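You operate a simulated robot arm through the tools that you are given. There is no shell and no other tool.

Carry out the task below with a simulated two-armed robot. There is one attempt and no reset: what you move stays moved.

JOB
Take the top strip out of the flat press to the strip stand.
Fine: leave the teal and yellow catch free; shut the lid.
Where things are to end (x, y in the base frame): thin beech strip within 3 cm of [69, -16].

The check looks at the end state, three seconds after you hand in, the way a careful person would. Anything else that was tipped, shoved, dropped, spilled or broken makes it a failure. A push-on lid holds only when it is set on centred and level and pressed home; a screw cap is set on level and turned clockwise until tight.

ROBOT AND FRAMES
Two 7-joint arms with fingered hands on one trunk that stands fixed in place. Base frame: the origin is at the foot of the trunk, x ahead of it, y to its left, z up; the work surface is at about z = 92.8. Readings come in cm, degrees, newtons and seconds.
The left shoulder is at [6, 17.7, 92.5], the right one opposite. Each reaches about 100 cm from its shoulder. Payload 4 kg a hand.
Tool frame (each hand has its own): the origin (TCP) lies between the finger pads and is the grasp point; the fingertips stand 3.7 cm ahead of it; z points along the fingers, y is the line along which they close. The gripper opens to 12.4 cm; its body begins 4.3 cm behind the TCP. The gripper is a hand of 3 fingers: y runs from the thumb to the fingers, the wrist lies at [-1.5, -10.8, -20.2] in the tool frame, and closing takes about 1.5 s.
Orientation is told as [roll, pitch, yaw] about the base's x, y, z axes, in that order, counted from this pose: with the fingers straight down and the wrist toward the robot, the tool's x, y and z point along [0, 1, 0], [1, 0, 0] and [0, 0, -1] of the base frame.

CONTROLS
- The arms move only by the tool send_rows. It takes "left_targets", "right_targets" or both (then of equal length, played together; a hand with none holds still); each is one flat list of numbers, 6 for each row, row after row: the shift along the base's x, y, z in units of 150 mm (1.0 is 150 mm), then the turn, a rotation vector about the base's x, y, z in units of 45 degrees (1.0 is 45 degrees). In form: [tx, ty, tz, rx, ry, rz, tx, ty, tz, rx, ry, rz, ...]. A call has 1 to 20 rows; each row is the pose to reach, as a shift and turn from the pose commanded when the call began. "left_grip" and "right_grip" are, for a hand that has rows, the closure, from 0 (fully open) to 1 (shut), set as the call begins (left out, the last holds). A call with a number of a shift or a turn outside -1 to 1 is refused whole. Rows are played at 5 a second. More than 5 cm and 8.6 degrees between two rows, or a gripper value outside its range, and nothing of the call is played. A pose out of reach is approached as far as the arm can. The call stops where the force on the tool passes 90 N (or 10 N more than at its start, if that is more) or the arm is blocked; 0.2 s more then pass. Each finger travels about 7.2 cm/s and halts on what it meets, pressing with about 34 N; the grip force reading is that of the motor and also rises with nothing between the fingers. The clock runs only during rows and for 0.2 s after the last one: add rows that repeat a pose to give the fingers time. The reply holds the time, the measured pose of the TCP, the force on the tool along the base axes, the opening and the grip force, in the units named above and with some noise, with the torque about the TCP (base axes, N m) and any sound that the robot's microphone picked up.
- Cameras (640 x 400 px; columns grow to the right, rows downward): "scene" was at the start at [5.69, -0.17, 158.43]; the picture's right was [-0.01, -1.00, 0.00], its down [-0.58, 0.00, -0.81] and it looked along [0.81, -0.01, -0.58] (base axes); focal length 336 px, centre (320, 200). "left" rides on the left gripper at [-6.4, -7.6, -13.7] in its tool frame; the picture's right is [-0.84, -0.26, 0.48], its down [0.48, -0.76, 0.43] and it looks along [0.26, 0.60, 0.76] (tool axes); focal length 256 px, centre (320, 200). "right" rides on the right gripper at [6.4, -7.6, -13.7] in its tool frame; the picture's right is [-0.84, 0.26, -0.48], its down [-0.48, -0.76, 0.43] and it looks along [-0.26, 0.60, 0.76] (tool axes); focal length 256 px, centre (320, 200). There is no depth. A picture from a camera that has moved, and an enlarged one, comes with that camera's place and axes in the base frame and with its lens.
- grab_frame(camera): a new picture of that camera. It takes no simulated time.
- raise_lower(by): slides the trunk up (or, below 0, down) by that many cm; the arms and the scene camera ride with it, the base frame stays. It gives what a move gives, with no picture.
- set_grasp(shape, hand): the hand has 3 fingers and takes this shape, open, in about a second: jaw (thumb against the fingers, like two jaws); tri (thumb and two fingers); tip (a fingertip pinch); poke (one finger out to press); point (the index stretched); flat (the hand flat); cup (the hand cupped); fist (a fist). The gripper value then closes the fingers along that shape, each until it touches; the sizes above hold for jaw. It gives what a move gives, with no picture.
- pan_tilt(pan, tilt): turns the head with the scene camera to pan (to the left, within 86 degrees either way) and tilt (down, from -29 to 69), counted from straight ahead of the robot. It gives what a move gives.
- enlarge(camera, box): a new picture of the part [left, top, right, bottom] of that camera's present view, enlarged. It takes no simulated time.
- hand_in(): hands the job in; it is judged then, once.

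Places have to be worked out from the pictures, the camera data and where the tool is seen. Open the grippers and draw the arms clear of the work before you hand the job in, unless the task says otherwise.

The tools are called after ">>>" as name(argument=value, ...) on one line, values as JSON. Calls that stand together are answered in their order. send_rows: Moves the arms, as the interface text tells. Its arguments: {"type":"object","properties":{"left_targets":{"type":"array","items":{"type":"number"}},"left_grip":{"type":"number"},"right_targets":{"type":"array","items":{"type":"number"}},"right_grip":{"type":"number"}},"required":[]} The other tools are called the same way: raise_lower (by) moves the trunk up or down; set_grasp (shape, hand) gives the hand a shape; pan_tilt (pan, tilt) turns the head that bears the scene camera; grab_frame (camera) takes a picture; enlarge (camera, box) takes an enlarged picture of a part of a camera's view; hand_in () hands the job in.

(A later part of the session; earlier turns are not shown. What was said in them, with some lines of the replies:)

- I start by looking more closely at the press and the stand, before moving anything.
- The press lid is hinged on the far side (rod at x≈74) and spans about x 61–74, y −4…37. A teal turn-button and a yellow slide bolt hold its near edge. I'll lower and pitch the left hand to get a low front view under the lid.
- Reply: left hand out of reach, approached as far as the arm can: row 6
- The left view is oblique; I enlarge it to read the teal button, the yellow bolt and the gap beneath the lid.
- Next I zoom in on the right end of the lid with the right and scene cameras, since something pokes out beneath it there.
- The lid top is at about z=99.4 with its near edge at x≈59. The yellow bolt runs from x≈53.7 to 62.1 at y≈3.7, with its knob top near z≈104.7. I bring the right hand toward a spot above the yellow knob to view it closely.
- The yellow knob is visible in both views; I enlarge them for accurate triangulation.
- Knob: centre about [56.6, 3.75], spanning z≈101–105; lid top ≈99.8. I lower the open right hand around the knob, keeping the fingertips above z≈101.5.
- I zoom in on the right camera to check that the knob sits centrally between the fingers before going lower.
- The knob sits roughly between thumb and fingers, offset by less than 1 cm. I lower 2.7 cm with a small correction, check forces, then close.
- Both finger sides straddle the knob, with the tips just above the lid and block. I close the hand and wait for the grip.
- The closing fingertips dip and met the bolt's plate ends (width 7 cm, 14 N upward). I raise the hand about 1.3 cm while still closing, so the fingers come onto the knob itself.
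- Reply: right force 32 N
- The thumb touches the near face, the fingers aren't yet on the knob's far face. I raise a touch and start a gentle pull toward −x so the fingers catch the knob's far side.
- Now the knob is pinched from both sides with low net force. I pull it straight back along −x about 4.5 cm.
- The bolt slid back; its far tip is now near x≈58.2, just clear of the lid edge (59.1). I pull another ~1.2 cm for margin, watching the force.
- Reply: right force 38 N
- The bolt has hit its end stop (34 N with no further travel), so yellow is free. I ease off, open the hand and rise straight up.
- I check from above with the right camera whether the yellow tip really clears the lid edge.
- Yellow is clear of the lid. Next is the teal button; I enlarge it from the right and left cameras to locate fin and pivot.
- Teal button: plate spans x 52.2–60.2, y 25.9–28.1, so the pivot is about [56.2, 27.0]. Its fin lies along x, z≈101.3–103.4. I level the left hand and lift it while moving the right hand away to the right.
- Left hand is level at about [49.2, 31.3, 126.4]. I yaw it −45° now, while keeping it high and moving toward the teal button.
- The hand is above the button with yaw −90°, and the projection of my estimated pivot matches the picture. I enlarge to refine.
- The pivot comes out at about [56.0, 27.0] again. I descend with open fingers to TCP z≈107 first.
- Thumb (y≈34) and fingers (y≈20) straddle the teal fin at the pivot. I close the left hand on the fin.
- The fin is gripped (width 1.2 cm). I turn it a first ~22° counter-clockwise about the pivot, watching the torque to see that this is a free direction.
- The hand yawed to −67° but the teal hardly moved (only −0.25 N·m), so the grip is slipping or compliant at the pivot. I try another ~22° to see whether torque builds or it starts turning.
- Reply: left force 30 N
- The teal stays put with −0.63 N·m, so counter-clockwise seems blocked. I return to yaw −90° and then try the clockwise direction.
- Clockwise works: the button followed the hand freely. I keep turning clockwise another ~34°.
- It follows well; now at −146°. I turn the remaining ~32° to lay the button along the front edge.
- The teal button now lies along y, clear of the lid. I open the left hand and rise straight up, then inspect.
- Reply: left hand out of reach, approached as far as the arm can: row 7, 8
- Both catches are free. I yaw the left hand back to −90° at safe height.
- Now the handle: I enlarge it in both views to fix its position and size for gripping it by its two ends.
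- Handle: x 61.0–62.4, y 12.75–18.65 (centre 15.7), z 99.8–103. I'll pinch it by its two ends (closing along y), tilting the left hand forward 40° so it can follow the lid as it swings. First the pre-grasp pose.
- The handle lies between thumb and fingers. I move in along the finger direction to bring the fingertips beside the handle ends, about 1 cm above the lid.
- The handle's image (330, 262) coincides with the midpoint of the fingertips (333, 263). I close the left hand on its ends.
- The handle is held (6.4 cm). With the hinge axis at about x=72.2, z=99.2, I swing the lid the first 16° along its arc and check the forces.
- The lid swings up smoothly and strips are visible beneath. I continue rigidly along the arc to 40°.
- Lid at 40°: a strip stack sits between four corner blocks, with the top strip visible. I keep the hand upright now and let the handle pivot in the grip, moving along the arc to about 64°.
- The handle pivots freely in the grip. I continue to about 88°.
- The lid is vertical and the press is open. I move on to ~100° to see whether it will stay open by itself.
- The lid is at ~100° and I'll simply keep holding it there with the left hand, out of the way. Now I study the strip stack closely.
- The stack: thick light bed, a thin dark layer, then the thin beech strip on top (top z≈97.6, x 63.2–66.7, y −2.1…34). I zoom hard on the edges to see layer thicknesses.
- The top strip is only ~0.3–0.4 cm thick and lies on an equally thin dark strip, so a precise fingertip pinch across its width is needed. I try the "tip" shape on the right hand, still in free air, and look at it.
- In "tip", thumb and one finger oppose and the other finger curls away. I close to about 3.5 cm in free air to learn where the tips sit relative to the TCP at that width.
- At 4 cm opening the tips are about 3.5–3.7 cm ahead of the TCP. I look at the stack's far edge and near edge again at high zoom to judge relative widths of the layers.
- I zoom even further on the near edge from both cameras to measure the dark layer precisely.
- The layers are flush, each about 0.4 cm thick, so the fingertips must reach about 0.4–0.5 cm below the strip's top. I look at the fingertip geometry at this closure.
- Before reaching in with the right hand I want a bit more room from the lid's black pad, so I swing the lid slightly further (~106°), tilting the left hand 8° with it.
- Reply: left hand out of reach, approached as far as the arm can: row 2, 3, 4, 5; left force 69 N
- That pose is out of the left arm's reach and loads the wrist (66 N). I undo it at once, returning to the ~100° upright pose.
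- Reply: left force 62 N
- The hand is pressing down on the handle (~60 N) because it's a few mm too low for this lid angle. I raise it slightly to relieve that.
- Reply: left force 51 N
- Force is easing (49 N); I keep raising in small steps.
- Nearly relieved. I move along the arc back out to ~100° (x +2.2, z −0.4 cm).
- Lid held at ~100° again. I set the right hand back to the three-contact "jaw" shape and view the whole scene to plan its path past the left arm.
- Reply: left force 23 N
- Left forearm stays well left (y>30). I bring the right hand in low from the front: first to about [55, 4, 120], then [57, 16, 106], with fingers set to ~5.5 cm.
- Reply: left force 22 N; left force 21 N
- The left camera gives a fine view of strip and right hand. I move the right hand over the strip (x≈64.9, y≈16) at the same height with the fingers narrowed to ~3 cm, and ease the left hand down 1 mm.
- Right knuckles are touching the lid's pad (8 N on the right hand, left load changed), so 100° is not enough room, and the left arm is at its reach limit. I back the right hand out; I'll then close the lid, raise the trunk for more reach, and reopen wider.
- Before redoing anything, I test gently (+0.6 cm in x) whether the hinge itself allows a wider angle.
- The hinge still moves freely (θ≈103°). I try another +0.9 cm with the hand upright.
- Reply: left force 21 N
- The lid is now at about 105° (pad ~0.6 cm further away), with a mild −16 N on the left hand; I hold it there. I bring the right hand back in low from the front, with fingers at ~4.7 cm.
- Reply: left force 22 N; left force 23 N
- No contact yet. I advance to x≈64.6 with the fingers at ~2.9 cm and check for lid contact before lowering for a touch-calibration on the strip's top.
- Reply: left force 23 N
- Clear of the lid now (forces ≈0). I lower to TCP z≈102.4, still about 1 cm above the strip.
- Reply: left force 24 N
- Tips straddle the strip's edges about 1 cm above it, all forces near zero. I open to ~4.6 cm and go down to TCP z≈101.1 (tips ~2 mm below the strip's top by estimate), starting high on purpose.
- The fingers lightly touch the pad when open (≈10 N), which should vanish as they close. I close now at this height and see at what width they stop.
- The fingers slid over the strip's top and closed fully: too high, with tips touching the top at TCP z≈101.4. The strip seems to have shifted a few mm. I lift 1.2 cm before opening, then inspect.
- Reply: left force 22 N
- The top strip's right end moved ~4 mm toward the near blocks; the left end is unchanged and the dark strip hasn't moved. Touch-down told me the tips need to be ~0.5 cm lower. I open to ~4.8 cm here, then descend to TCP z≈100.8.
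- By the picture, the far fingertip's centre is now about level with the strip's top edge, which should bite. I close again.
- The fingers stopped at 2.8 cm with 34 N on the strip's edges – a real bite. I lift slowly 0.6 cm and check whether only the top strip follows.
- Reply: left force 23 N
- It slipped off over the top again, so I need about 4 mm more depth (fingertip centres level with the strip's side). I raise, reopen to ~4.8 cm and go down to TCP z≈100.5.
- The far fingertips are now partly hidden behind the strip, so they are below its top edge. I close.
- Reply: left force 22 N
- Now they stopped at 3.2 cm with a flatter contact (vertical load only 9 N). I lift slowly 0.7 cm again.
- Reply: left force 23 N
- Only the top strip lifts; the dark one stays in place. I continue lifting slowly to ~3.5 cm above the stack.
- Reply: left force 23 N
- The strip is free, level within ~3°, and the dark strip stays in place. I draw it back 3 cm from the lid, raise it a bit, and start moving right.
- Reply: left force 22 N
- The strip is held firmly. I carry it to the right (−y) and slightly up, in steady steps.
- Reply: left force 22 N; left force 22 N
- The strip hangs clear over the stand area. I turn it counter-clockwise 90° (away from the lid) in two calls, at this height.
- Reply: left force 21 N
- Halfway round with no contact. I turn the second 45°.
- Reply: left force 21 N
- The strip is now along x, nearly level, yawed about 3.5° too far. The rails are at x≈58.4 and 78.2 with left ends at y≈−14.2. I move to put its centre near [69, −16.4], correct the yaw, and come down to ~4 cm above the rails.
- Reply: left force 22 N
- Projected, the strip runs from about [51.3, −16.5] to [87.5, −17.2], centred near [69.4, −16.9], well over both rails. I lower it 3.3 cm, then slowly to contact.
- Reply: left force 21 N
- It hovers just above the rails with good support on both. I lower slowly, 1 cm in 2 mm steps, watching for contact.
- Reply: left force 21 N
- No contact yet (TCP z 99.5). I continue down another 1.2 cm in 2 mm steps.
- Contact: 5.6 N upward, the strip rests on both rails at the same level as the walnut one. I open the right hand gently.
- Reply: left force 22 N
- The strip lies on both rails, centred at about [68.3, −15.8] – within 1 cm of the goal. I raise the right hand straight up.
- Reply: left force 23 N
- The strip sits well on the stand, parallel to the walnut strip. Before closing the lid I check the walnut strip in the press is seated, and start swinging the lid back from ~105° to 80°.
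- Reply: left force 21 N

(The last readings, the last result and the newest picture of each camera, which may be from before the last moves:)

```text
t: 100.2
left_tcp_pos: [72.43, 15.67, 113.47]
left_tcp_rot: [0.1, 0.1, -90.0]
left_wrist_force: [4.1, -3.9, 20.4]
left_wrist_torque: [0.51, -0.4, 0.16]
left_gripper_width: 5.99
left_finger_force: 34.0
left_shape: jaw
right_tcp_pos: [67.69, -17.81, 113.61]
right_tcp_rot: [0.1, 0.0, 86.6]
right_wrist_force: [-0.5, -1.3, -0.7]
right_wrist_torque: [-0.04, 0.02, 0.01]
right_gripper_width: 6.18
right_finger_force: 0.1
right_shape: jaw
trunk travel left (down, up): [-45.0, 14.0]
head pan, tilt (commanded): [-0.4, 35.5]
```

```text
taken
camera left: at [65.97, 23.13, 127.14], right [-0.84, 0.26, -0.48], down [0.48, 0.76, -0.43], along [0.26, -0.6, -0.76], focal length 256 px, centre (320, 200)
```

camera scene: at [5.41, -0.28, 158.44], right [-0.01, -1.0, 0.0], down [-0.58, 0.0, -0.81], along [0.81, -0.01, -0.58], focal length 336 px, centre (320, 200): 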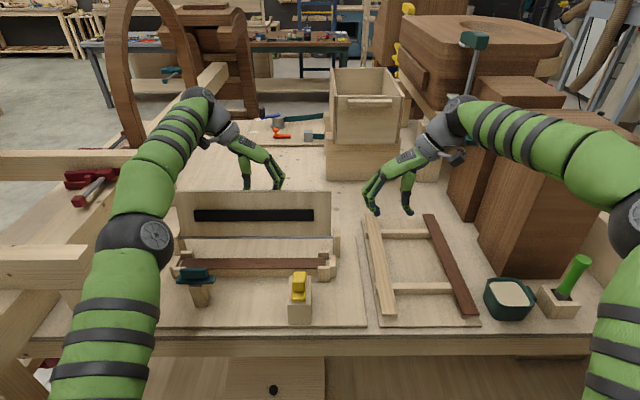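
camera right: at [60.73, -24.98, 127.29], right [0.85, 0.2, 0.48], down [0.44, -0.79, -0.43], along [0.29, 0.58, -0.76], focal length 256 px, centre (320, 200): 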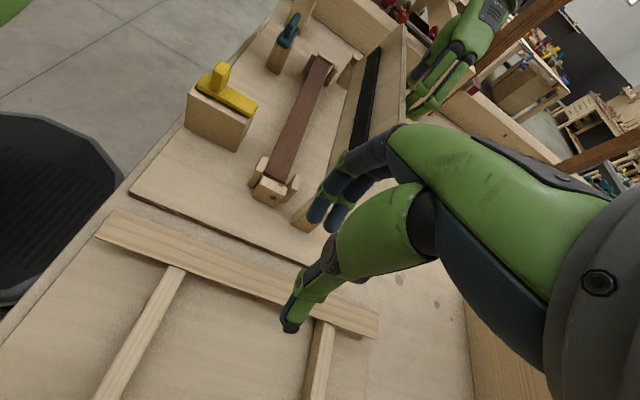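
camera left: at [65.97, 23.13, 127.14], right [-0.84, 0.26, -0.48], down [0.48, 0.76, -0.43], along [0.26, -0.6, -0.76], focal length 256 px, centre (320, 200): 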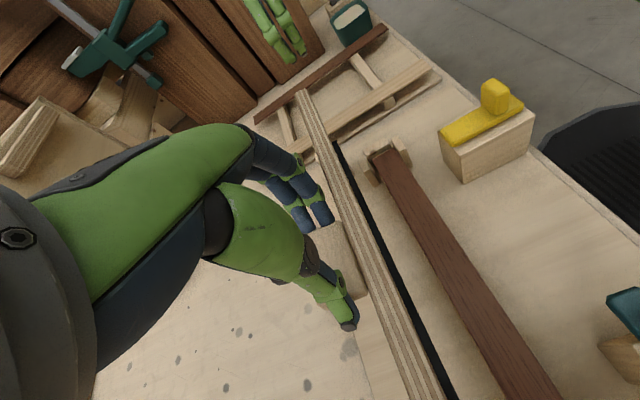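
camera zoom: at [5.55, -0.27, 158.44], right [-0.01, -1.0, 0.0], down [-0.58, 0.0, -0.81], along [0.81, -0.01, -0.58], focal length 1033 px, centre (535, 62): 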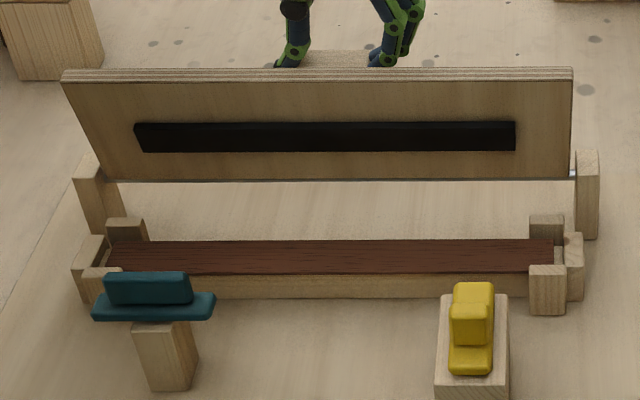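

The walnut strip is seated flush between the blocks. The lid is at ~80°; I keep lowering it along the same arc to 40°, hand upright.

>>> send_rows(left_targets=[-0.0507, 0, 0.003, 0, 0, 0, -0.1012, 0, -0.001, 0, 0, 0, -0.1513, 0, -0.009, 0, 0, 0, -0.2007, 0, -0.02, 0, 0, 0, -0.2492, 0, -0.0355, 0, 0, 0, -0.2965, 0, -0.054, 0, 0, 0, -0.3425, 0, -0.0755, 0, 0, 0, -0.3868, 0, -0.1, 0, 0, 0, -0.4293, 0, -0.128, 0, 0, 0, -0.4698, 0, -0.158, 0, 0, 0, -0.4698, 0, -0.158, 0, 0, 0], left_grip=1)

>>> enlarge(camera="scene", box=[150, 180, 350, 310])

>>> grab_frame(camera="left")

```text
t: 102.6
left_tcp_pos: [65.03, 15.63, 110.99]
left_tcp_rot: [0.1, 0.1, -90.0]
left_wrist_force: [-17.5, -9.2, 19.7]
left_wrist_torque: [-0.12, 0.26, -0.02]
left_gripper_width: 5.97
left_finger_force: 33.9
left_shape: jaw
right_tcp_pos: [67.47, -17.79, 113.83]
right_tcp_rot: [-0.1, 0.0, 86.5]
right_wrist_force: [0.0, 0.1, -0.7]
right_wrist_torque: [0.01, 0.01, 0.0]
right_gripper_width: 6.15
right_finger_force: 0.0
right_shape: jaw
trunk travel left (down, up): [-45.0, 14.0]
head pan, tilt (commanded): [-0.4, 35.5]
```

```text
3.08 times, centred on (250, 245) of scene
camera zoom: at [5.35, -0.32, 158.45], right [-0.01, -1.0, 0.0], down [-0.58, 0.01, -0.81], along [0.81, -0.01, -0.58], focal length 1033 px, centre (535, 62)
```

zoom: 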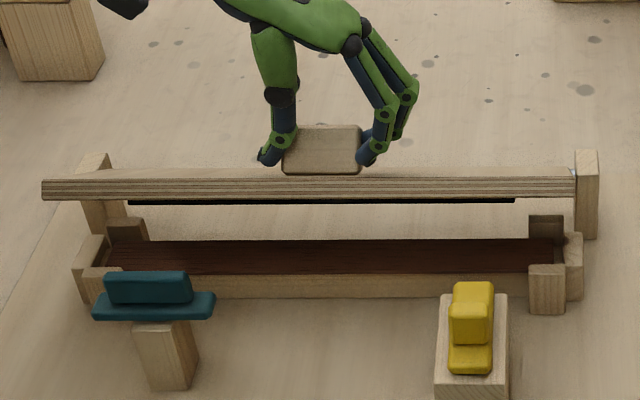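

```text
taken
camera left: at [58.65, 23.14, 124.71], right [-0.84, 0.26, -0.48], down [0.48, 0.76, -0.43], along [0.26, -0.6, -0.76], focal length 256 px, centre (320, 200)
```

left: 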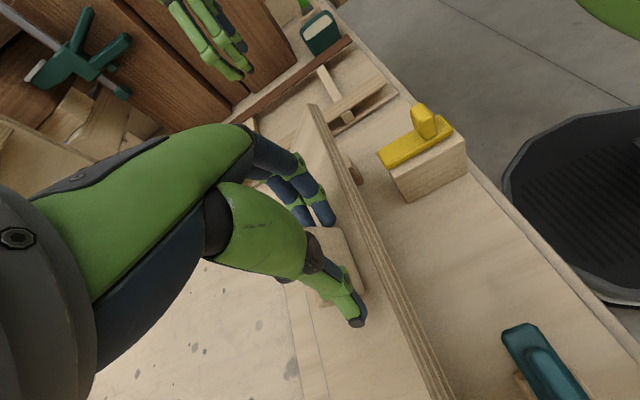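

Lid at ~40°, walnut strip undisturbed. Now I rotate the hand with the lid (tilting back toward −40°) while following the arc down to about 8°.

>>> send_rows(left_targets=[-0.0631, 0, -0.0288, 0, -0.0889, 0, -0.1137, 0, -0.0663, 0, -0.1778, 0, -0.1615, 0, -0.1071, 0, -0.2667, 0, -0.2065, 0, -0.1513, 0, -0.3556, 0, -0.2482, 0, -0.1983, 0, -0.4444, 0, -0.2866, 0, -0.2483, 0, -0.5333, 0, -0.3213, 0, -0.3007, 0, -0.6222, 0, -0.3523, 0, -0.3555, 0, -0.7111, 0, -0.3523, 0, -0.3555, 0, -0.7111, 0], left_grip=1)

>>> enlarge(camera="scene", box=[150, 180, 350, 310])

>>> grab_frame(camera="left")

```text
t: 104.6
left_tcp_pos: [59.82, 15.52, 105.84]
left_tcp_rot: [32.0, 0.0, -90.2]
left_wrist_force: [-25.1, -3.9, 6.3]
left_wrist_torque: [0.01, 0.43, -0.1]
left_gripper_width: 5.94
left_finger_force: 34.3
left_shape: jaw
right_tcp_pos: [67.62, -17.78, 113.61]
right_tcp_rot: [-0.1, 0.0, 86.5]
right_wrist_force: [-0.1, 0.2, -0.4]
right_wrist_torque: [-0.02, 0.01, -0.02]
right_gripper_width: 6.15
right_finger_force: 0.1
right_shape: jaw
trunk travel left (down, up): [-45.0, 14.0]
head pan, tilt (commanded): [-0.4, 35.5]
```

```text
3.08 times, centred on (250, 245) of scene
camera zoom: at [5.37, -0.23, 158.44], right [-0.01, -1.0, 0.0], down [-0.58, 0.0, -0.81], along [0.81, -0.01, -0.58], focal length 1033 px, centre (535, 62)
```

zoom: 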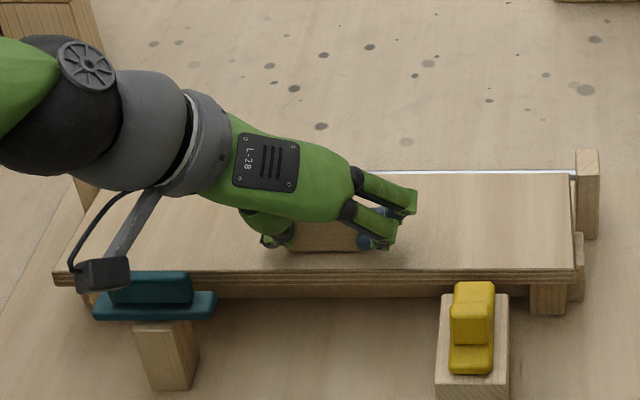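

```text
taken
camera left: at [47.2, 23.13, 113.94], right [-0.45, 0.26, -0.85], down [0.64, 0.76, -0.11], along [0.62, -0.6, -0.51], focal length 256 px, centre (320, 200)
```

left: 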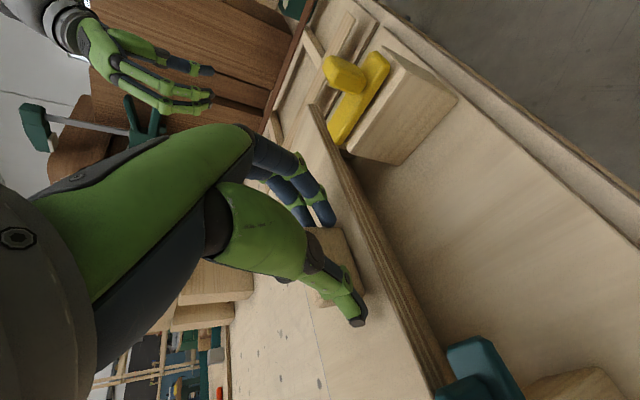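

Nearly shut (~8°), with teal and yellow out of the lid's path. I lower the last part in small steps.

>>> send_rows(left_targets=[-0.025, 0, -0.028, 0, -0.0444, 0, -0.0391, 0, -0.0568, 0, -0.0889, 0, -0.0511, 0, -0.0859, 0, -0.1333, 0, -0.06, 0, -0.11, 0, -0.1778, 0, -0.06, 0, -0.11, 0, -0.1778, 0], left_grip=1)

>>> enlarge(camera="scene", box=[150, 180, 350, 310])

>>> enlarge(camera="scene", box=[300, 230, 350, 290])

```text
t: 105.8
left_tcp_pos: [58.97, 15.56, 104.14]
left_tcp_rot: [40.2, 0.0, -90.2]
left_wrist_force: [-23.3, -2.3, 4.0]
left_wrist_torque: [-0.24, 0.49, -0.36]
left_gripper_width: 5.84
left_finger_force: 33.9
left_shape: jaw
right_tcp_pos: [67.69, -17.81, 113.7]
right_tcp_rot: [0.0, -0.1, 86.4]
right_wrist_force: [-0.3, 0.0, -1.3]
right_wrist_torque: [0.0, -0.01, -0.02]
right_gripper_width: 6.18
right_finger_force: 0.1
right_shape: jaw
trunk travel left (down, up): [-45.0, 14.0]
head pan, tilt (commanded): [-0.4, 35.5]
```

```text
3.08 times, centred on (250, 245) of scene
camera zoom: at [5.42, -0.2, 158.44], right [-0.01, -1.0, 0.0], down [-0.58, 0.0, -0.81], along [0.81, -0.01, -0.58], focal length 1033 px, centre (535, 62)
```

zoom: 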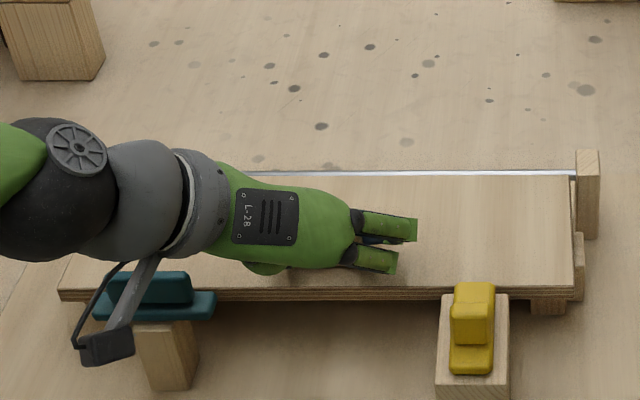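

```text
6.67 times, centred on (325, 260) of scene
camera zoom: at [5.42, -0.2, 158.44], right [-0.01, -1.0, 0.0], down [-0.58, 0.0, -0.81], along [0.81, -0.01, -0.58], focal length 2238 px, centre (287, -200)
```

zoom: 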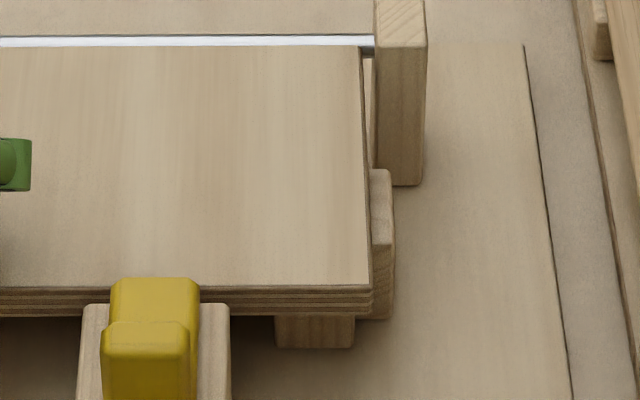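

The lid's front corner is back at its original image position, so it is shut. I open the left hand and back out along the finger direction.

>>> send_rows(left_targets=[-0.01, 0, 0.005, 0, 0, 0, -0.01, 0, 0.005, 0, 0, 0, -0.01, 0, 0.005, 0, 0, 0, -0.01, 0, 0.005, 0, 0, 0, -0.06, 0, 0.1, 0, 0, 0, -0.14, 0, 0.23, 0, 0, 0, -0.22, 0, 0.36, 0, 0, 0, -0.3, 0, 0.5, 0, 0, 0], left_grip=0)

>>> grab_frame(camera="scene")

>>> grab_frame(camera="left")

```text
t: 107.6
left_tcp_pos: [54.87, 15.62, 111.61]
left_tcp_rot: [39.9, 0.0, -89.9]
left_wrist_force: [0.2, -0.2, 0.1]
left_wrist_torque: [-0.01, 0.01, 0.01]
left_gripper_width: 12.36
left_finger_force: 0.0
left_shape: jaw
right_tcp_pos: [67.8, -17.66, 113.63]
right_tcp_rot: [0.1, 0.0, 86.4]
right_wrist_force: [0.1, 0.3, 0.1]
right_wrist_torque: [0.03, 0.03, -0.01]
right_gripper_width: 6.19
right_finger_force: 0.1
right_shape: jaw
trunk travel left (down, up): [-45.0, 14.0]
head pan, tilt (commanded): [-0.4, 35.5]
```

```text
taken
camera scene: at [5.65, -0.18, 158.43], right [-0.01, -1.0, 0.0], down [-0.58, 0.0, -0.81], along [0.81, -0.01, -0.58], focal length 336 px, centre (320, 200)
```

scene: 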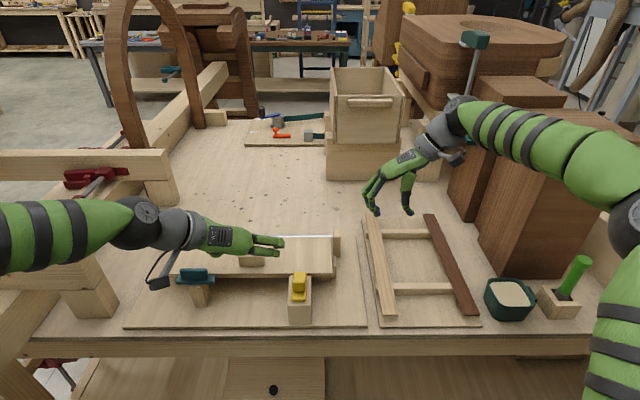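

```text
taken
camera left: at [41.14, 23.14, 117.82], right [-0.33, 0.26, -0.91], down [0.65, 0.76, -0.02], along [0.68, -0.6, -0.42], focal length 256 px, centre (320, 200)
```

left: 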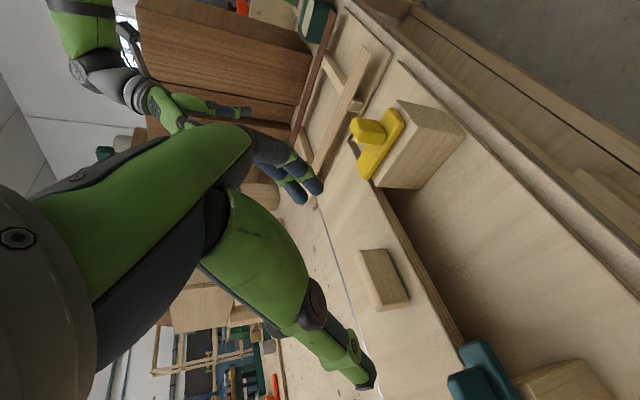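

The lid is closed and the handle is free. I lift and level the left hand away to the left while the right hand withdraws up and back.

>>> send_rows(left_targets=[-0.02, 0.05, 0.1, 0, 0.12, 0, -0.02, 0.15, 0.2, 0, 0.25, 0, -0.02, 0.27, 0.3, 0, 0.38, 0, -0.02, 0.4, 0.4, 0, 0.51, 0, -0.02, 0.55, 0.5, 0, 0.64, 0, -0.02, 0.7, 0.6, 0, 0.77, 0, -0.02, 0.85, 0.7, 0, 0.889, 0], right_targets=[-0.05, 0, 0.12, 0, 0, 0, -0.12, 0, 0.24, 0, 0, 0, -0.22, 0, 0.36, 0, 0, 0, -0.35, -0.03, 0.48, 0, 0, 0, -0.5, -0.07, 0.6, 0, 0, 0, -0.65, -0.1, 0.7, 0, 0, 0, -0.8, -0.13, 0.75, 0, 0, 0], right_grip=0, left_grip=0)

>>> grab_frame(camera="scene")

>>> grab_frame(camera="left")

>>> grab_frame(camera="right")

```text
t: 109.2
left_tcp_pos: [54.58, 29.0, 121.79]
left_tcp_rot: [-0.3, -0.3, -90.1]
left_wrist_force: [-0.2, -0.5, 0.1]
left_wrist_torque: [-0.01, -0.02, 0.0]
left_gripper_width: 12.38
left_finger_force: 0.0
left_shape: jaw
right_tcp_pos: [55.84, -19.15, 124.76]
right_tcp_rot: [0.2, 0.2, 86.4]
right_wrist_force: [0.2, 0.5, 0.1]
right_wrist_torque: [0.01, -0.02, 0.01]
right_gripper_width: 12.39
right_finger_force: 0.1
right_shape: jaw
trunk travel left (down, up): [-45.0, 14.0]
head pan, tilt (commanded): [-0.4, 35.5]
```

```text
taken
camera scene: at [6.11, 0.74, 158.46], right [-0.01, -1.0, 0.01], down [-0.58, 0.0, -0.81], along [0.81, -0.01, -0.58], focal length 336 px, centre (320, 200)
```

scene: 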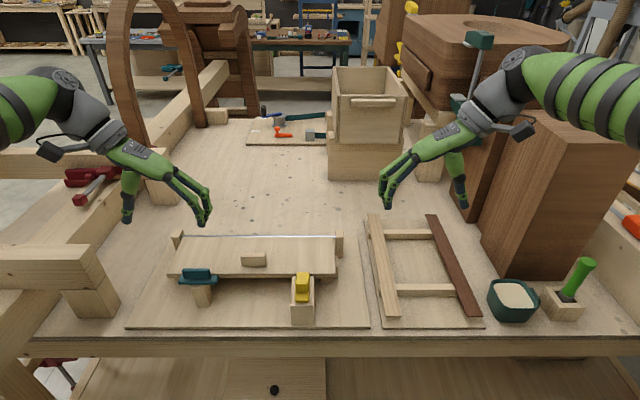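

```text
taken
camera left: at [48.23, 36.65, 135.43], right [-0.84, 0.25, -0.48], down [0.48, 0.76, -0.44], along [0.25, -0.6, -0.76], focal length 256 px, centre (320, 200)
```

left: 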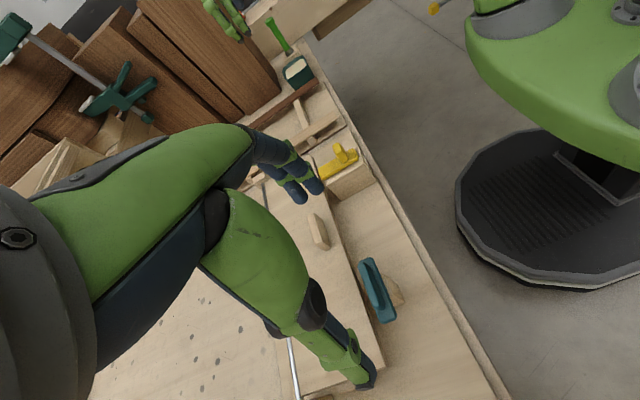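

```text
taken
camera right: at [49.03, -26.21, 138.31], right [0.85, 0.21, 0.48], down [0.43, -0.79, -0.43], along [0.29, 0.58, -0.76], focal length 256 px, centre (320, 200)
```

right: 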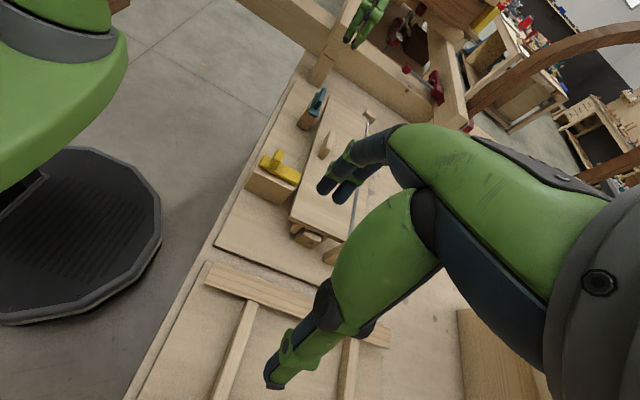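

Both arms are clear. I verify at high zoom: lid shut, catches free, and strip on the stand.

>>> enlarge(camera="scene", box=[150, 220, 350, 330])

>>> enlarge(camera="scene", box=[350, 205, 490, 335])

>>> enlarge(camera="left", box=[260, 120, 420, 330])

>>> enlarge(camera="right", box=[200, 70, 400, 270])

```text
3.20 times, centred on (250, 275) of scene
camera zoom: at [6.11, 0.74, 158.46], right [-0.01, -1.0, 0.01], down [-0.58, 0.0, -0.81], along [0.81, -0.01, -0.58], focal length 1074 px, centre (544, -40)
```

zoom: 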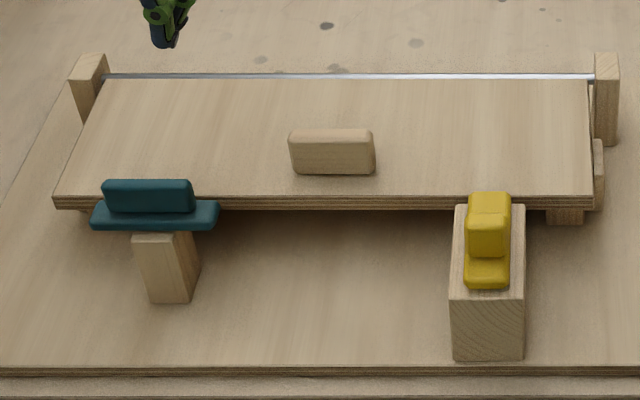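

```text
3.08 times, centred on (420, 270) of scene
camera zoom: at [6.11, 0.74, 158.46], right [-0.01, -1.0, 0.01], down [-0.58, 0.0, -0.81], along [0.81, -0.01, -0.58], focal length 1033 px, centre (12, -15)
```

zoom: 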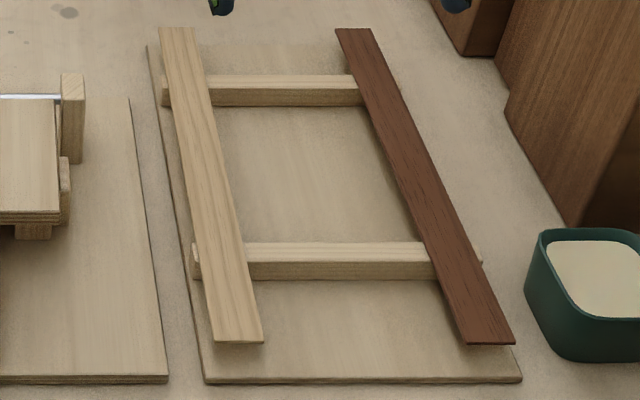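

```text
1.90 times, centred on (340, 225) of left
camera zoom: at [48.23, 36.65, 135.43], right [-0.84, 0.25, -0.48], down [0.48, 0.76, -0.44], along [0.25, -0.6, -0.76], focal length 488 px, centre (282, 152)
```

zoom: 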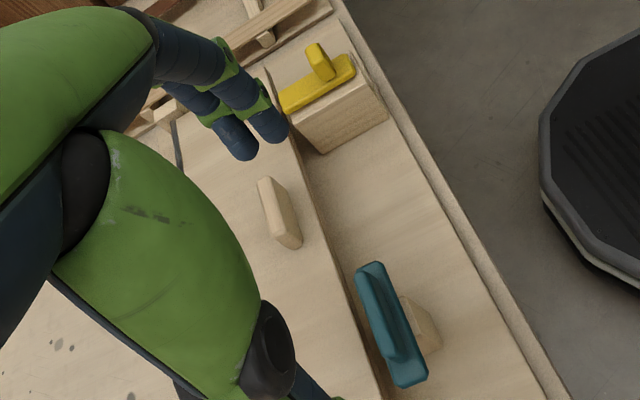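

```text
2.00 times, centred on (300, 170) of right
camera zoom: at [49.03, -26.21, 138.31], right [0.85, 0.21, 0.48], down [0.43, -0.79, -0.43], along [0.29, 0.58, -0.76], focal length 512 px, centre (360, 260)
```

zoom: 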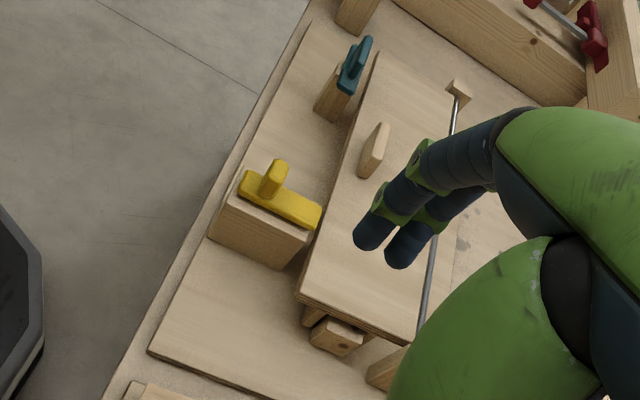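

Everything looks right; the robot was still swaying, so I let it settle with a short hold, then re-check the lid corner and the yellow tip.

>>> send_rows(left_targets=[0, 0.03, 0.03, 0, 0, 0, 0, 0.03, 0.03, 0, 0, 0, 0, 0.03, 0.03, 0, 0, 0, 0, 0.03, 0.03, 0, 0, 0], right_targets=[-0.1, 0, 0.03, 0, 0, 0, -0.2, 0, 0.03, 0, 0, 0, -0.2, 0, 0.03, 0, 0, 0, -0.2, 0, 0.03, 0, 0, 0])

>>> enlarge(camera="scene", box=[280, 225, 380, 335])

>>> enlarge(camera="scene", box=[150, 225, 250, 335])

>>> enlarge(camera="scene", box=[350, 205, 490, 335])

>>> grab_frame(camera="scene")

```text
t: 110.2
left_tcp_pos: [54.72, 29.5, 122.19]
left_tcp_rot: [-0.3, -0.3, -90.0]
left_wrist_force: [0.0, 0.4, -0.1]
left_wrist_torque: [0.02, 0.02, 0.01]
left_gripper_width: 12.36
left_finger_force: 0.1
left_shape: jaw
right_tcp_pos: [52.97, -19.26, 125.05]
right_tcp_rot: [0.3, 0.3, 86.4]
right_wrist_force: [0.7, 0.8, 0.7]
right_wrist_torque: [0.04, 0.0, -0.02]
right_gripper_width: 12.37
right_finger_force: 0.1
right_shape: jaw
trunk travel left (down, up): [-45.0, 14.0]
head pan, tilt (commanded): [-0.4, 35.5]
```

```text
3.64 times, centred on (330, 280) of scene
camera zoom: at [6.19, 0.56, 158.41], right [-0.01, -1.0, 0.01], down [-0.58, 0.0, -0.81], along [0.81, -0.01, -0.58], focal length 1221 px, centre (284, -91)
```

zoom: 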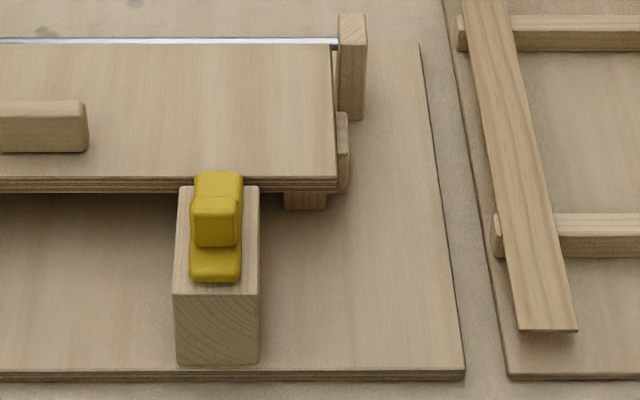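

```text
3.64 times, centred on (200, 280) of scene
camera zoom: at [6.19, 0.56, 158.41], right [-0.01, -1.0, 0.01], down [-0.58, 0.0, -0.81], along [0.81, -0.01, -0.58], focal length 1221 px, centre (756, -91)
```

zoom: 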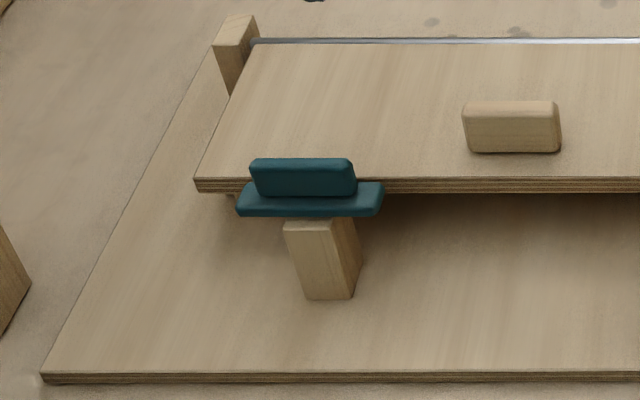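

```text
3.08 times, centred on (420, 270) of scene
camera zoom: at [6.19, 0.56, 158.41], right [-0.01, -1.0, 0.01], down [-0.58, 0.0, -0.81], along [0.81, -0.01, -0.58], focal length 1033 px, centre (12, -15)
```

zoom: 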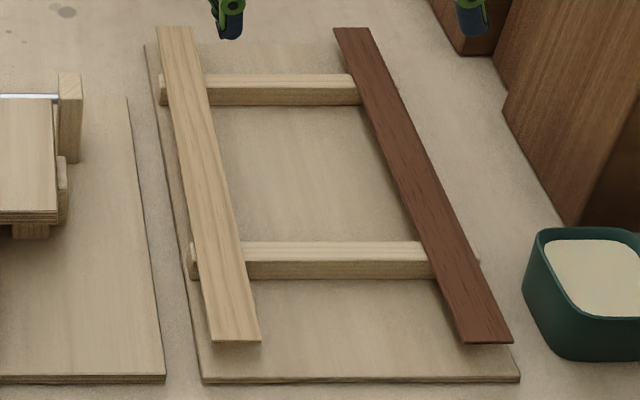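

```text
taken
camera scene: at [6.19, 0.56, 158.41], right [-0.01, -1.0, 0.01], down [-0.58, 0.0, -0.81], along [0.81, -0.01, -0.58], focal length 336 px, centre (320, 200)
```

scene: 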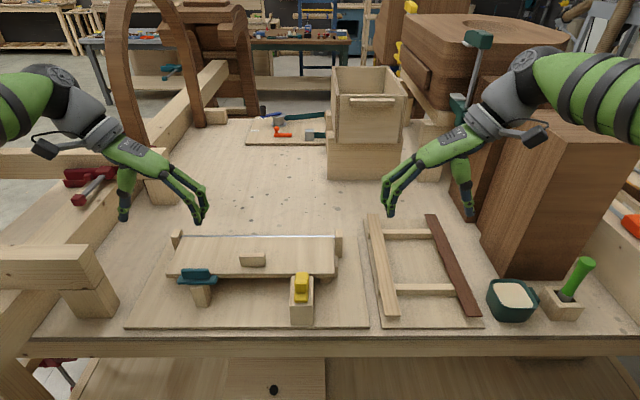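

The head camera's reported position is offset by ~0.7 cm from before, which suggests an upper arm may be leaning on something. I pan the head to look at the right arm and the brown blocks, then the left.

>>> pan_tilt(pan=-45, tilt=30)

>>> grab_frame(camera="scene")

>>> pan_tilt(pan=45, tilt=35)

>>> grab_frame(camera="scene")

```text
t: 111.3
left_tcp_pos: [54.86, 29.38, 122.13]
left_tcp_rot: [-0.3, -0.3, -90.0]
left_wrist_force: [0.8, -0.6, -0.1]
left_wrist_torque: [0.0, 0.0, 0.0]
left_gripper_width: 12.4
left_finger_force: 0.0
left_shape: jaw
right_tcp_pos: [53.07, -19.23, 125.13]
right_tcp_rot: [0.2, 0.3, 86.5]
right_wrist_force: [0.1, 0.9, 0.2]
right_wrist_torque: [0.02, -0.01, 0.0]
right_gripper_width: 12.39
right_finger_force: 0.1
right_shape: jaw
trunk travel left (down, up): [-45.0, 14.0]
head pan, tilt (commanded): [-45.0, 30.0]
```

```text
taken
camera scene: at [3.79, -5.76, 159.32], right [-0.71, -0.71, 0.01], down [-0.36, 0.35, -0.87], along [0.61, -0.61, -0.5], focal length 336 px, centre (320, 200)
```

scene: 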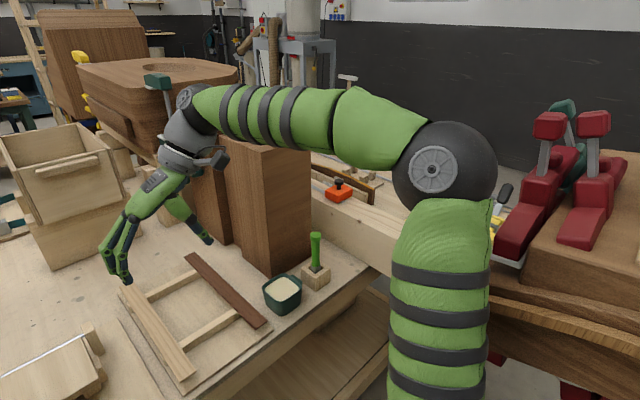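

```text
t: 113.0
left_tcp_pos: [54.86, 29.32, 122.12]
left_tcp_rot: [-0.2, -0.3, -90.0]
left_wrist_force: [0.2, -0.5, -1.1]
left_wrist_torque: [-0.04, -0.02, -0.02]
left_gripper_width: 12.35
left_finger_force: 0.1
left_shape: jaw
right_tcp_pos: [53.17, -19.14, 125.08]
right_tcp_rot: [0.2, 0.4, 86.5]
right_wrist_force: [0.1, 0.1, -0.1]
right_wrist_torque: [0.01, 0.04, -0.02]
right_gripper_width: 12.4
right_finger_force: 0.0
right_shape: jaw
trunk travel left (down, up): [-45.0, 14.0]
head pan, tilt (commanded): [45.0, 35.0]
```

```text
taken
camera scene: at [3.61, 6.85, 158.48], right [0.71, -0.71, 0.0], down [-0.41, -0.41, -0.82], along [0.58, 0.58, -0.58], focal length 336 px, centre (320, 200)
```

scene: 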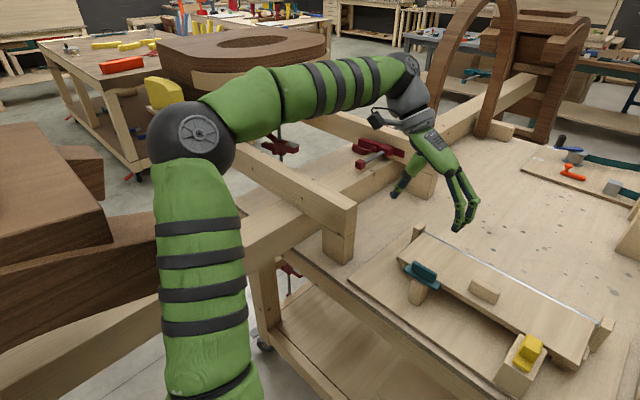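

The right elbow is close to some tools on the neighbouring bench at the far right. I zoom in there before moving.

>>> pan_tilt(pan=-60, tilt=30)

>>> grab_frame(camera="scene")

>>> enlarge(camera="scene", box=[240, 80, 480, 300])

```text
t: 114.8
left_tcp_pos: [54.72, 29.46, 122.13]
left_tcp_rot: [-0.2, -0.3, -90.0]
left_wrist_force: [0.2, 0.4, -0.9]
left_wrist_torque: [0.0, 0.03, 0.02]
left_gripper_width: 12.38
left_finger_force: 0.0
left_shape: jaw
right_tcp_pos: [53.08, -19.19, 125.08]
right_tcp_rot: [0.2, 0.3, 86.4]
right_wrist_force: [0.1, 0.7, 0.9]
right_wrist_torque: [0.0, 0.01, 0.02]
right_gripper_width: 12.39
right_finger_force: 0.1
right_shape: jaw
trunk travel left (down, up): [-45.0, 14.0]
head pan, tilt (commanded): [-60.0, 30.0]
```

```text
taken
camera scene: at [1.9, -7.2, 159.33], right [-0.87, -0.5, 0.01], down [-0.25, 0.43, -0.87], along [0.43, -0.75, -0.5], focal length 336 px, centre (320, 200)
```

scene: 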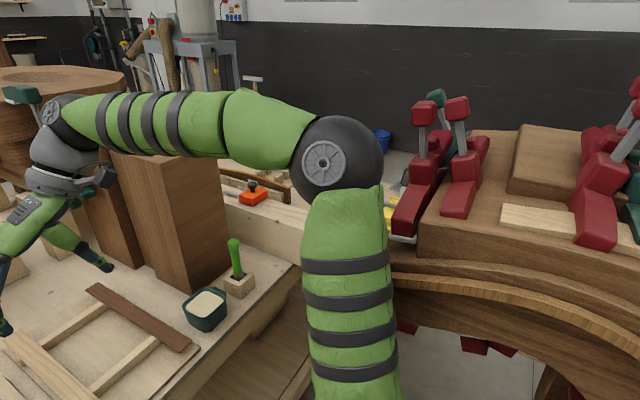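

```text
1.82 times, centred on (360, 190) of scene
camera zoom: at [1.9, -7.2, 159.33], right [-0.87, -0.5, 0.01], down [-0.25, 0.43, -0.87], along [0.43, -0.75, -0.5], focal length 610 px, centre (247, 218)
```

zoom: 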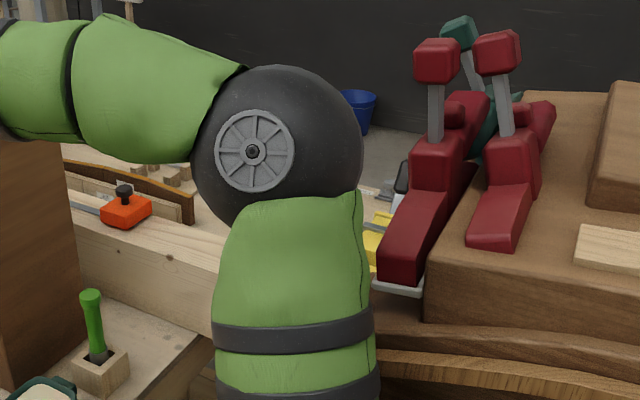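

The camera offset implies the right elbow is pressing against something at the right when the hand is pulled so far back. I move the right hand forward again to relieve it and check that the offset disappears.

>>> send_rows(right_targets=[0.1, 0.01, 0, 0, 0, 0, 0.2, 0.02, 0, 0, 0, 0, 0.3, 0.03, 0, 0, 0, 0, 0.4, 0.05, 0, 0, 0, 0, 0.5, 0.07, 0, 0, 0, 0, 0.6, 0.09, 0, 0, 0, 0])

>>> grab_frame(camera="scene")

>>> enlarge(camera="scene", box=[240, 80, 480, 300])

```text
t: 116.2
left_tcp_pos: [54.54, 28.79, 122.49]
left_tcp_rot: [0.1, 0.0, -90.0]
left_wrist_force: [-0.4, -0.2, -0.4]
left_wrist_torque: [0.05, 0.04, 0.02]
left_gripper_width: 12.39
left_finger_force: 0.1
left_shape: jaw
right_tcp_pos: [61.81, -18.37, 125.23]
right_tcp_rot: [0.2, 0.0, 86.5]
right_wrist_force: [-0.3, -0.4, 0.9]
right_wrist_torque: [0.02, 0.07, 0.0]
right_gripper_width: 12.35
right_finger_force: 0.1
right_shape: jaw
trunk travel left (down, up): [-45.0, 14.0]
head pan, tilt (commanded): [-60.0, 30.0]
```

```text
taken
camera scene: at [1.52, -7.98, 159.29], right [-0.87, -0.5, 0.0], down [-0.25, 0.43, -0.87], along [0.43, -0.75, -0.5], focal length 336 px, centre (320, 200)
```

scene: 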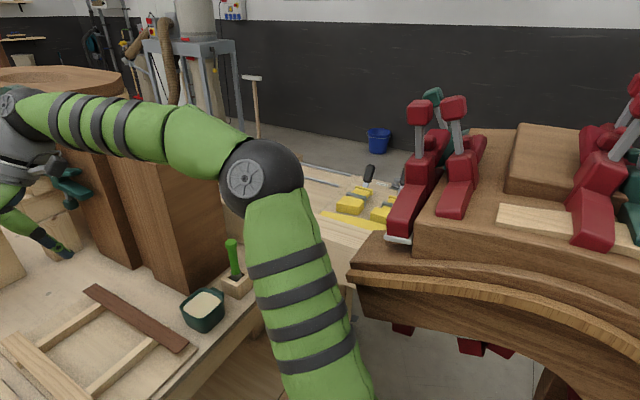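

```text
1.82 times, centred on (360, 190) of scene
camera zoom: at [1.52, -7.98, 159.29], right [-0.87, -0.5, 0.0], down [-0.25, 0.43, -0.87], along [0.43, -0.75, -0.5], focal length 610 px, centre (247, 218)
```

zoom: 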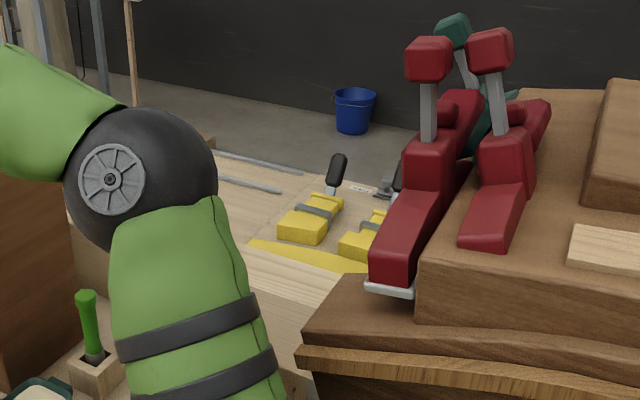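

The offset is gone and the neighbouring items look unmoved relative to each other. I now turn the right hand back to its starting orientation while moving toward its original parking pose.

>>> send_rows(right_targets=[-0.02, 0.03, 0.05, 0, 0, -0.16, -0.04, 0.06, 0.1, 0, 0, -0.32, -0.06, 0.09, 0.15, 0, 0, -0.48, -0.08, 0.12, 0.2, 0, 0, -0.64, -0.1, 0.15, 0.25, 0, 0, -0.8, -0.12, 0.18, 0.3, 0, 0, -0.96])

>>> send_rows(right_targets=[-0.02, 0.01, 0.02, 0, 0, -0.16, -0.04, 0.02, 0.04, 0, 0, -0.32, -0.06, 0.03, 0.06, 0, 0, -0.48, -0.08, 0.04, 0.08, 0, 0, -0.64, -0.1, 0.05, 0.1, 0, 0, -0.8, -0.12, 0.06, 0.12, 0, 0, -0.96])

>>> pan_tilt(pan=-0.4, tilt=35.5)

>>> grab_frame(camera="scene")

```text
t: 117.6
left_tcp_pos: [54.34, 28.98, 122.46]
left_tcp_rot: [0.0, 0.0, -89.9]
left_wrist_force: [0.0, -0.6, -0.2]
left_wrist_torque: [-0.05, 0.01, -0.01]
left_gripper_width: 12.36
left_finger_force: 0.1
left_shape: jaw
right_tcp_pos: [60.04, -15.73, 129.69]
right_tcp_rot: [0.0, 0.0, 43.2]
right_wrist_force: [0.0, 0.4, 1.0]
right_wrist_torque: [0.03, -0.03, 0.04]
right_gripper_width: 12.39
right_finger_force: 0.0
right_shape: jaw
trunk travel left (down, up): [-45.0, 14.0]
head pan, tilt (commanded): [-60.0, 30.0]
```

```text
t: 119.0
left_tcp_pos: [54.48, 28.94, 122.37]
left_tcp_rot: [0.0, 0.0, -90.0]
left_wrist_force: [-0.5, -0.9, 1.0]
left_wrist_torque: [-0.01, 0.02, 0.0]
left_gripper_width: 12.34
left_finger_force: 0.1
left_shape: jaw
right_tcp_pos: [58.24, -14.63, 131.26]
right_tcp_rot: [-0.1, 0.0, 0.0]
right_wrist_force: [0.2, -0.1, 0.2]
right_wrist_torque: [0.01, -0.01, 0.0]
right_gripper_width: 12.36
right_finger_force: 0.1
right_shape: jaw
trunk travel left (down, up): [-45.0, 14.0]
head pan, tilt (commanded): [-60.0, 30.0]
```

```text
t: 120.3
left_tcp_pos: [54.42, 28.88, 122.53]
left_tcp_rot: [-0.1, 0.0, -90.0]
left_wrist_force: [-0.9, -0.6, 0.0]
left_wrist_torque: [0.0, 0.02, 0.0]
left_gripper_width: 12.36
left_finger_force: 0.1
left_shape: jaw
right_tcp_pos: [58.27, -14.65, 131.44]
right_tcp_rot: [0.0, 0.1, 0.1]
right_wrist_force: [0.5, -0.3, 0.8]
right_wrist_torque: [0.02, -0.02, 0.01]
right_gripper_width: 12.36
right_finger_force: 0.1
right_shape: jaw
trunk travel left (down, up): [-45.0, 14.0]
head pan, tilt (commanded): [-0.4, 35.5]
```

```text
taken
camera scene: at [5.7, -0.17, 158.44], right [-0.01, -1.0, 0.0], down [-0.58, 0.0, -0.81], along [0.81, -0.01, -0.58], focal length 336 px, centre (320, 200)
```

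scene: 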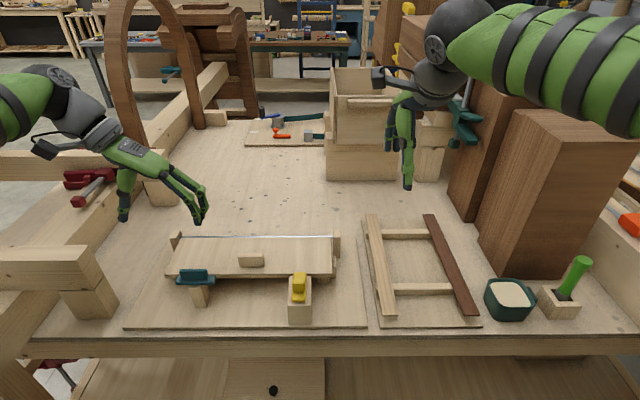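

The camera is back at its original position and all other objects match the first picture. A last comparison with the initial zoom of the press, to confirm the lid is fully shut.

>>> enlarge(camera="scene", box=[120, 210, 380, 340])

>>> enlarge(camera="scene", box=[280, 225, 380, 335])

>>> enlarge(camera="scene", box=[350, 200, 610, 340])

```text
2.46 times, centred on (250, 275) of scene
camera zoom: at [5.7, -0.17, 158.44], right [-0.01, -1.0, 0.0], down [-0.58, 0.0, -0.81], along [0.81, -0.01, -0.58], focal length 826 px, centre (492, 15)
```

zoom: 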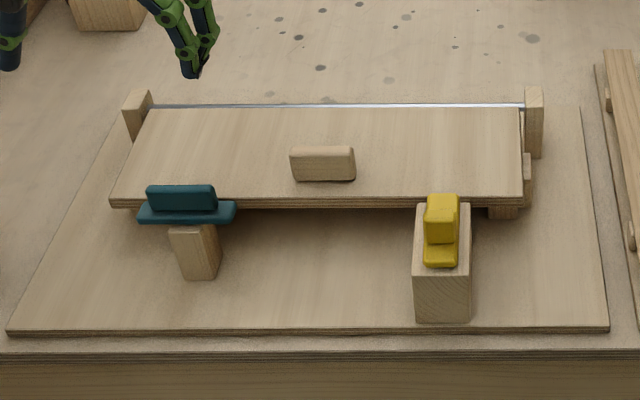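

```text
3.64 times, centred on (330, 280) of scene
camera zoom: at [5.7, -0.17, 158.44], right [-0.01, -1.0, 0.0], down [-0.58, 0.0, -0.81], along [0.81, -0.01, -0.58], focal length 1221 px, centre (284, -91)
```

zoom: 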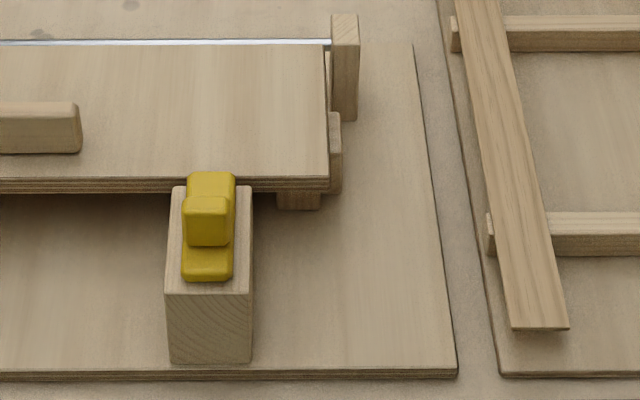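

```text
2.46 times, centred on (480, 270) of scene
camera zoom: at [5.7, -0.17, 158.44], right [-0.01, -1.0, 0.0], down [-0.58, 0.0, -0.81], along [0.81, -0.01, -0.58], focal length 826 px, centre (-74, 28)
```

zoom: 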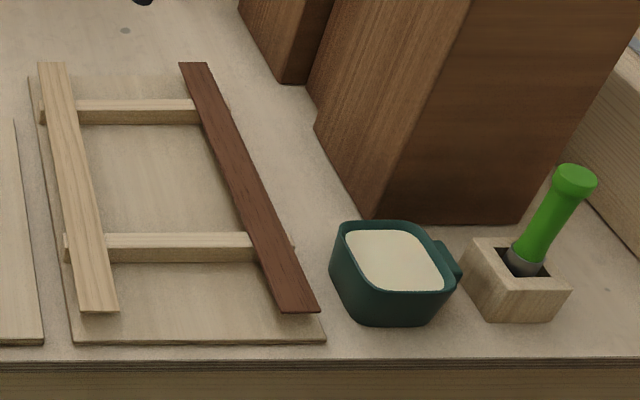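

The lid lies exactly where it did at the start. Both catches are free: teal is turned along the edge and yellow is fully back. The beech strip rests on both rails, centred at about [68.5, −16.1], and everything else is in place with the hands open and clear. I hand in.

>>> hand_in()

```text
The job is handed in.
```

The top beech strip is out of the flat press and on the strip stand. It rests across both rails, centred at about [68.5, −16.1] by the final pictures (goal [69, −16], within 3 cm). The job is handed in; no result came back with the hand-in.

- **Press:** the lid is shut. The teal catch is turned clear of the lid and the yellow catch is slid fully back. The thin walnut strip that lay under the beech strip is still seated between its blocks.
- **Right elbow:** while drawing back, the right arm appeared to lean against something on the right-hand side, most likely the workpiece with the red clamps beside the bench. I moved off it straight away. The clamps and parts there showed no shift relative to each other, and everything on the bench matched the first picture.
- **Failed grips:** my first two tries slipped off the strip's top edge and shifted it a few millimetres inside the press. The third try lifted it cleanly.

Both hands are open and clear of the work.
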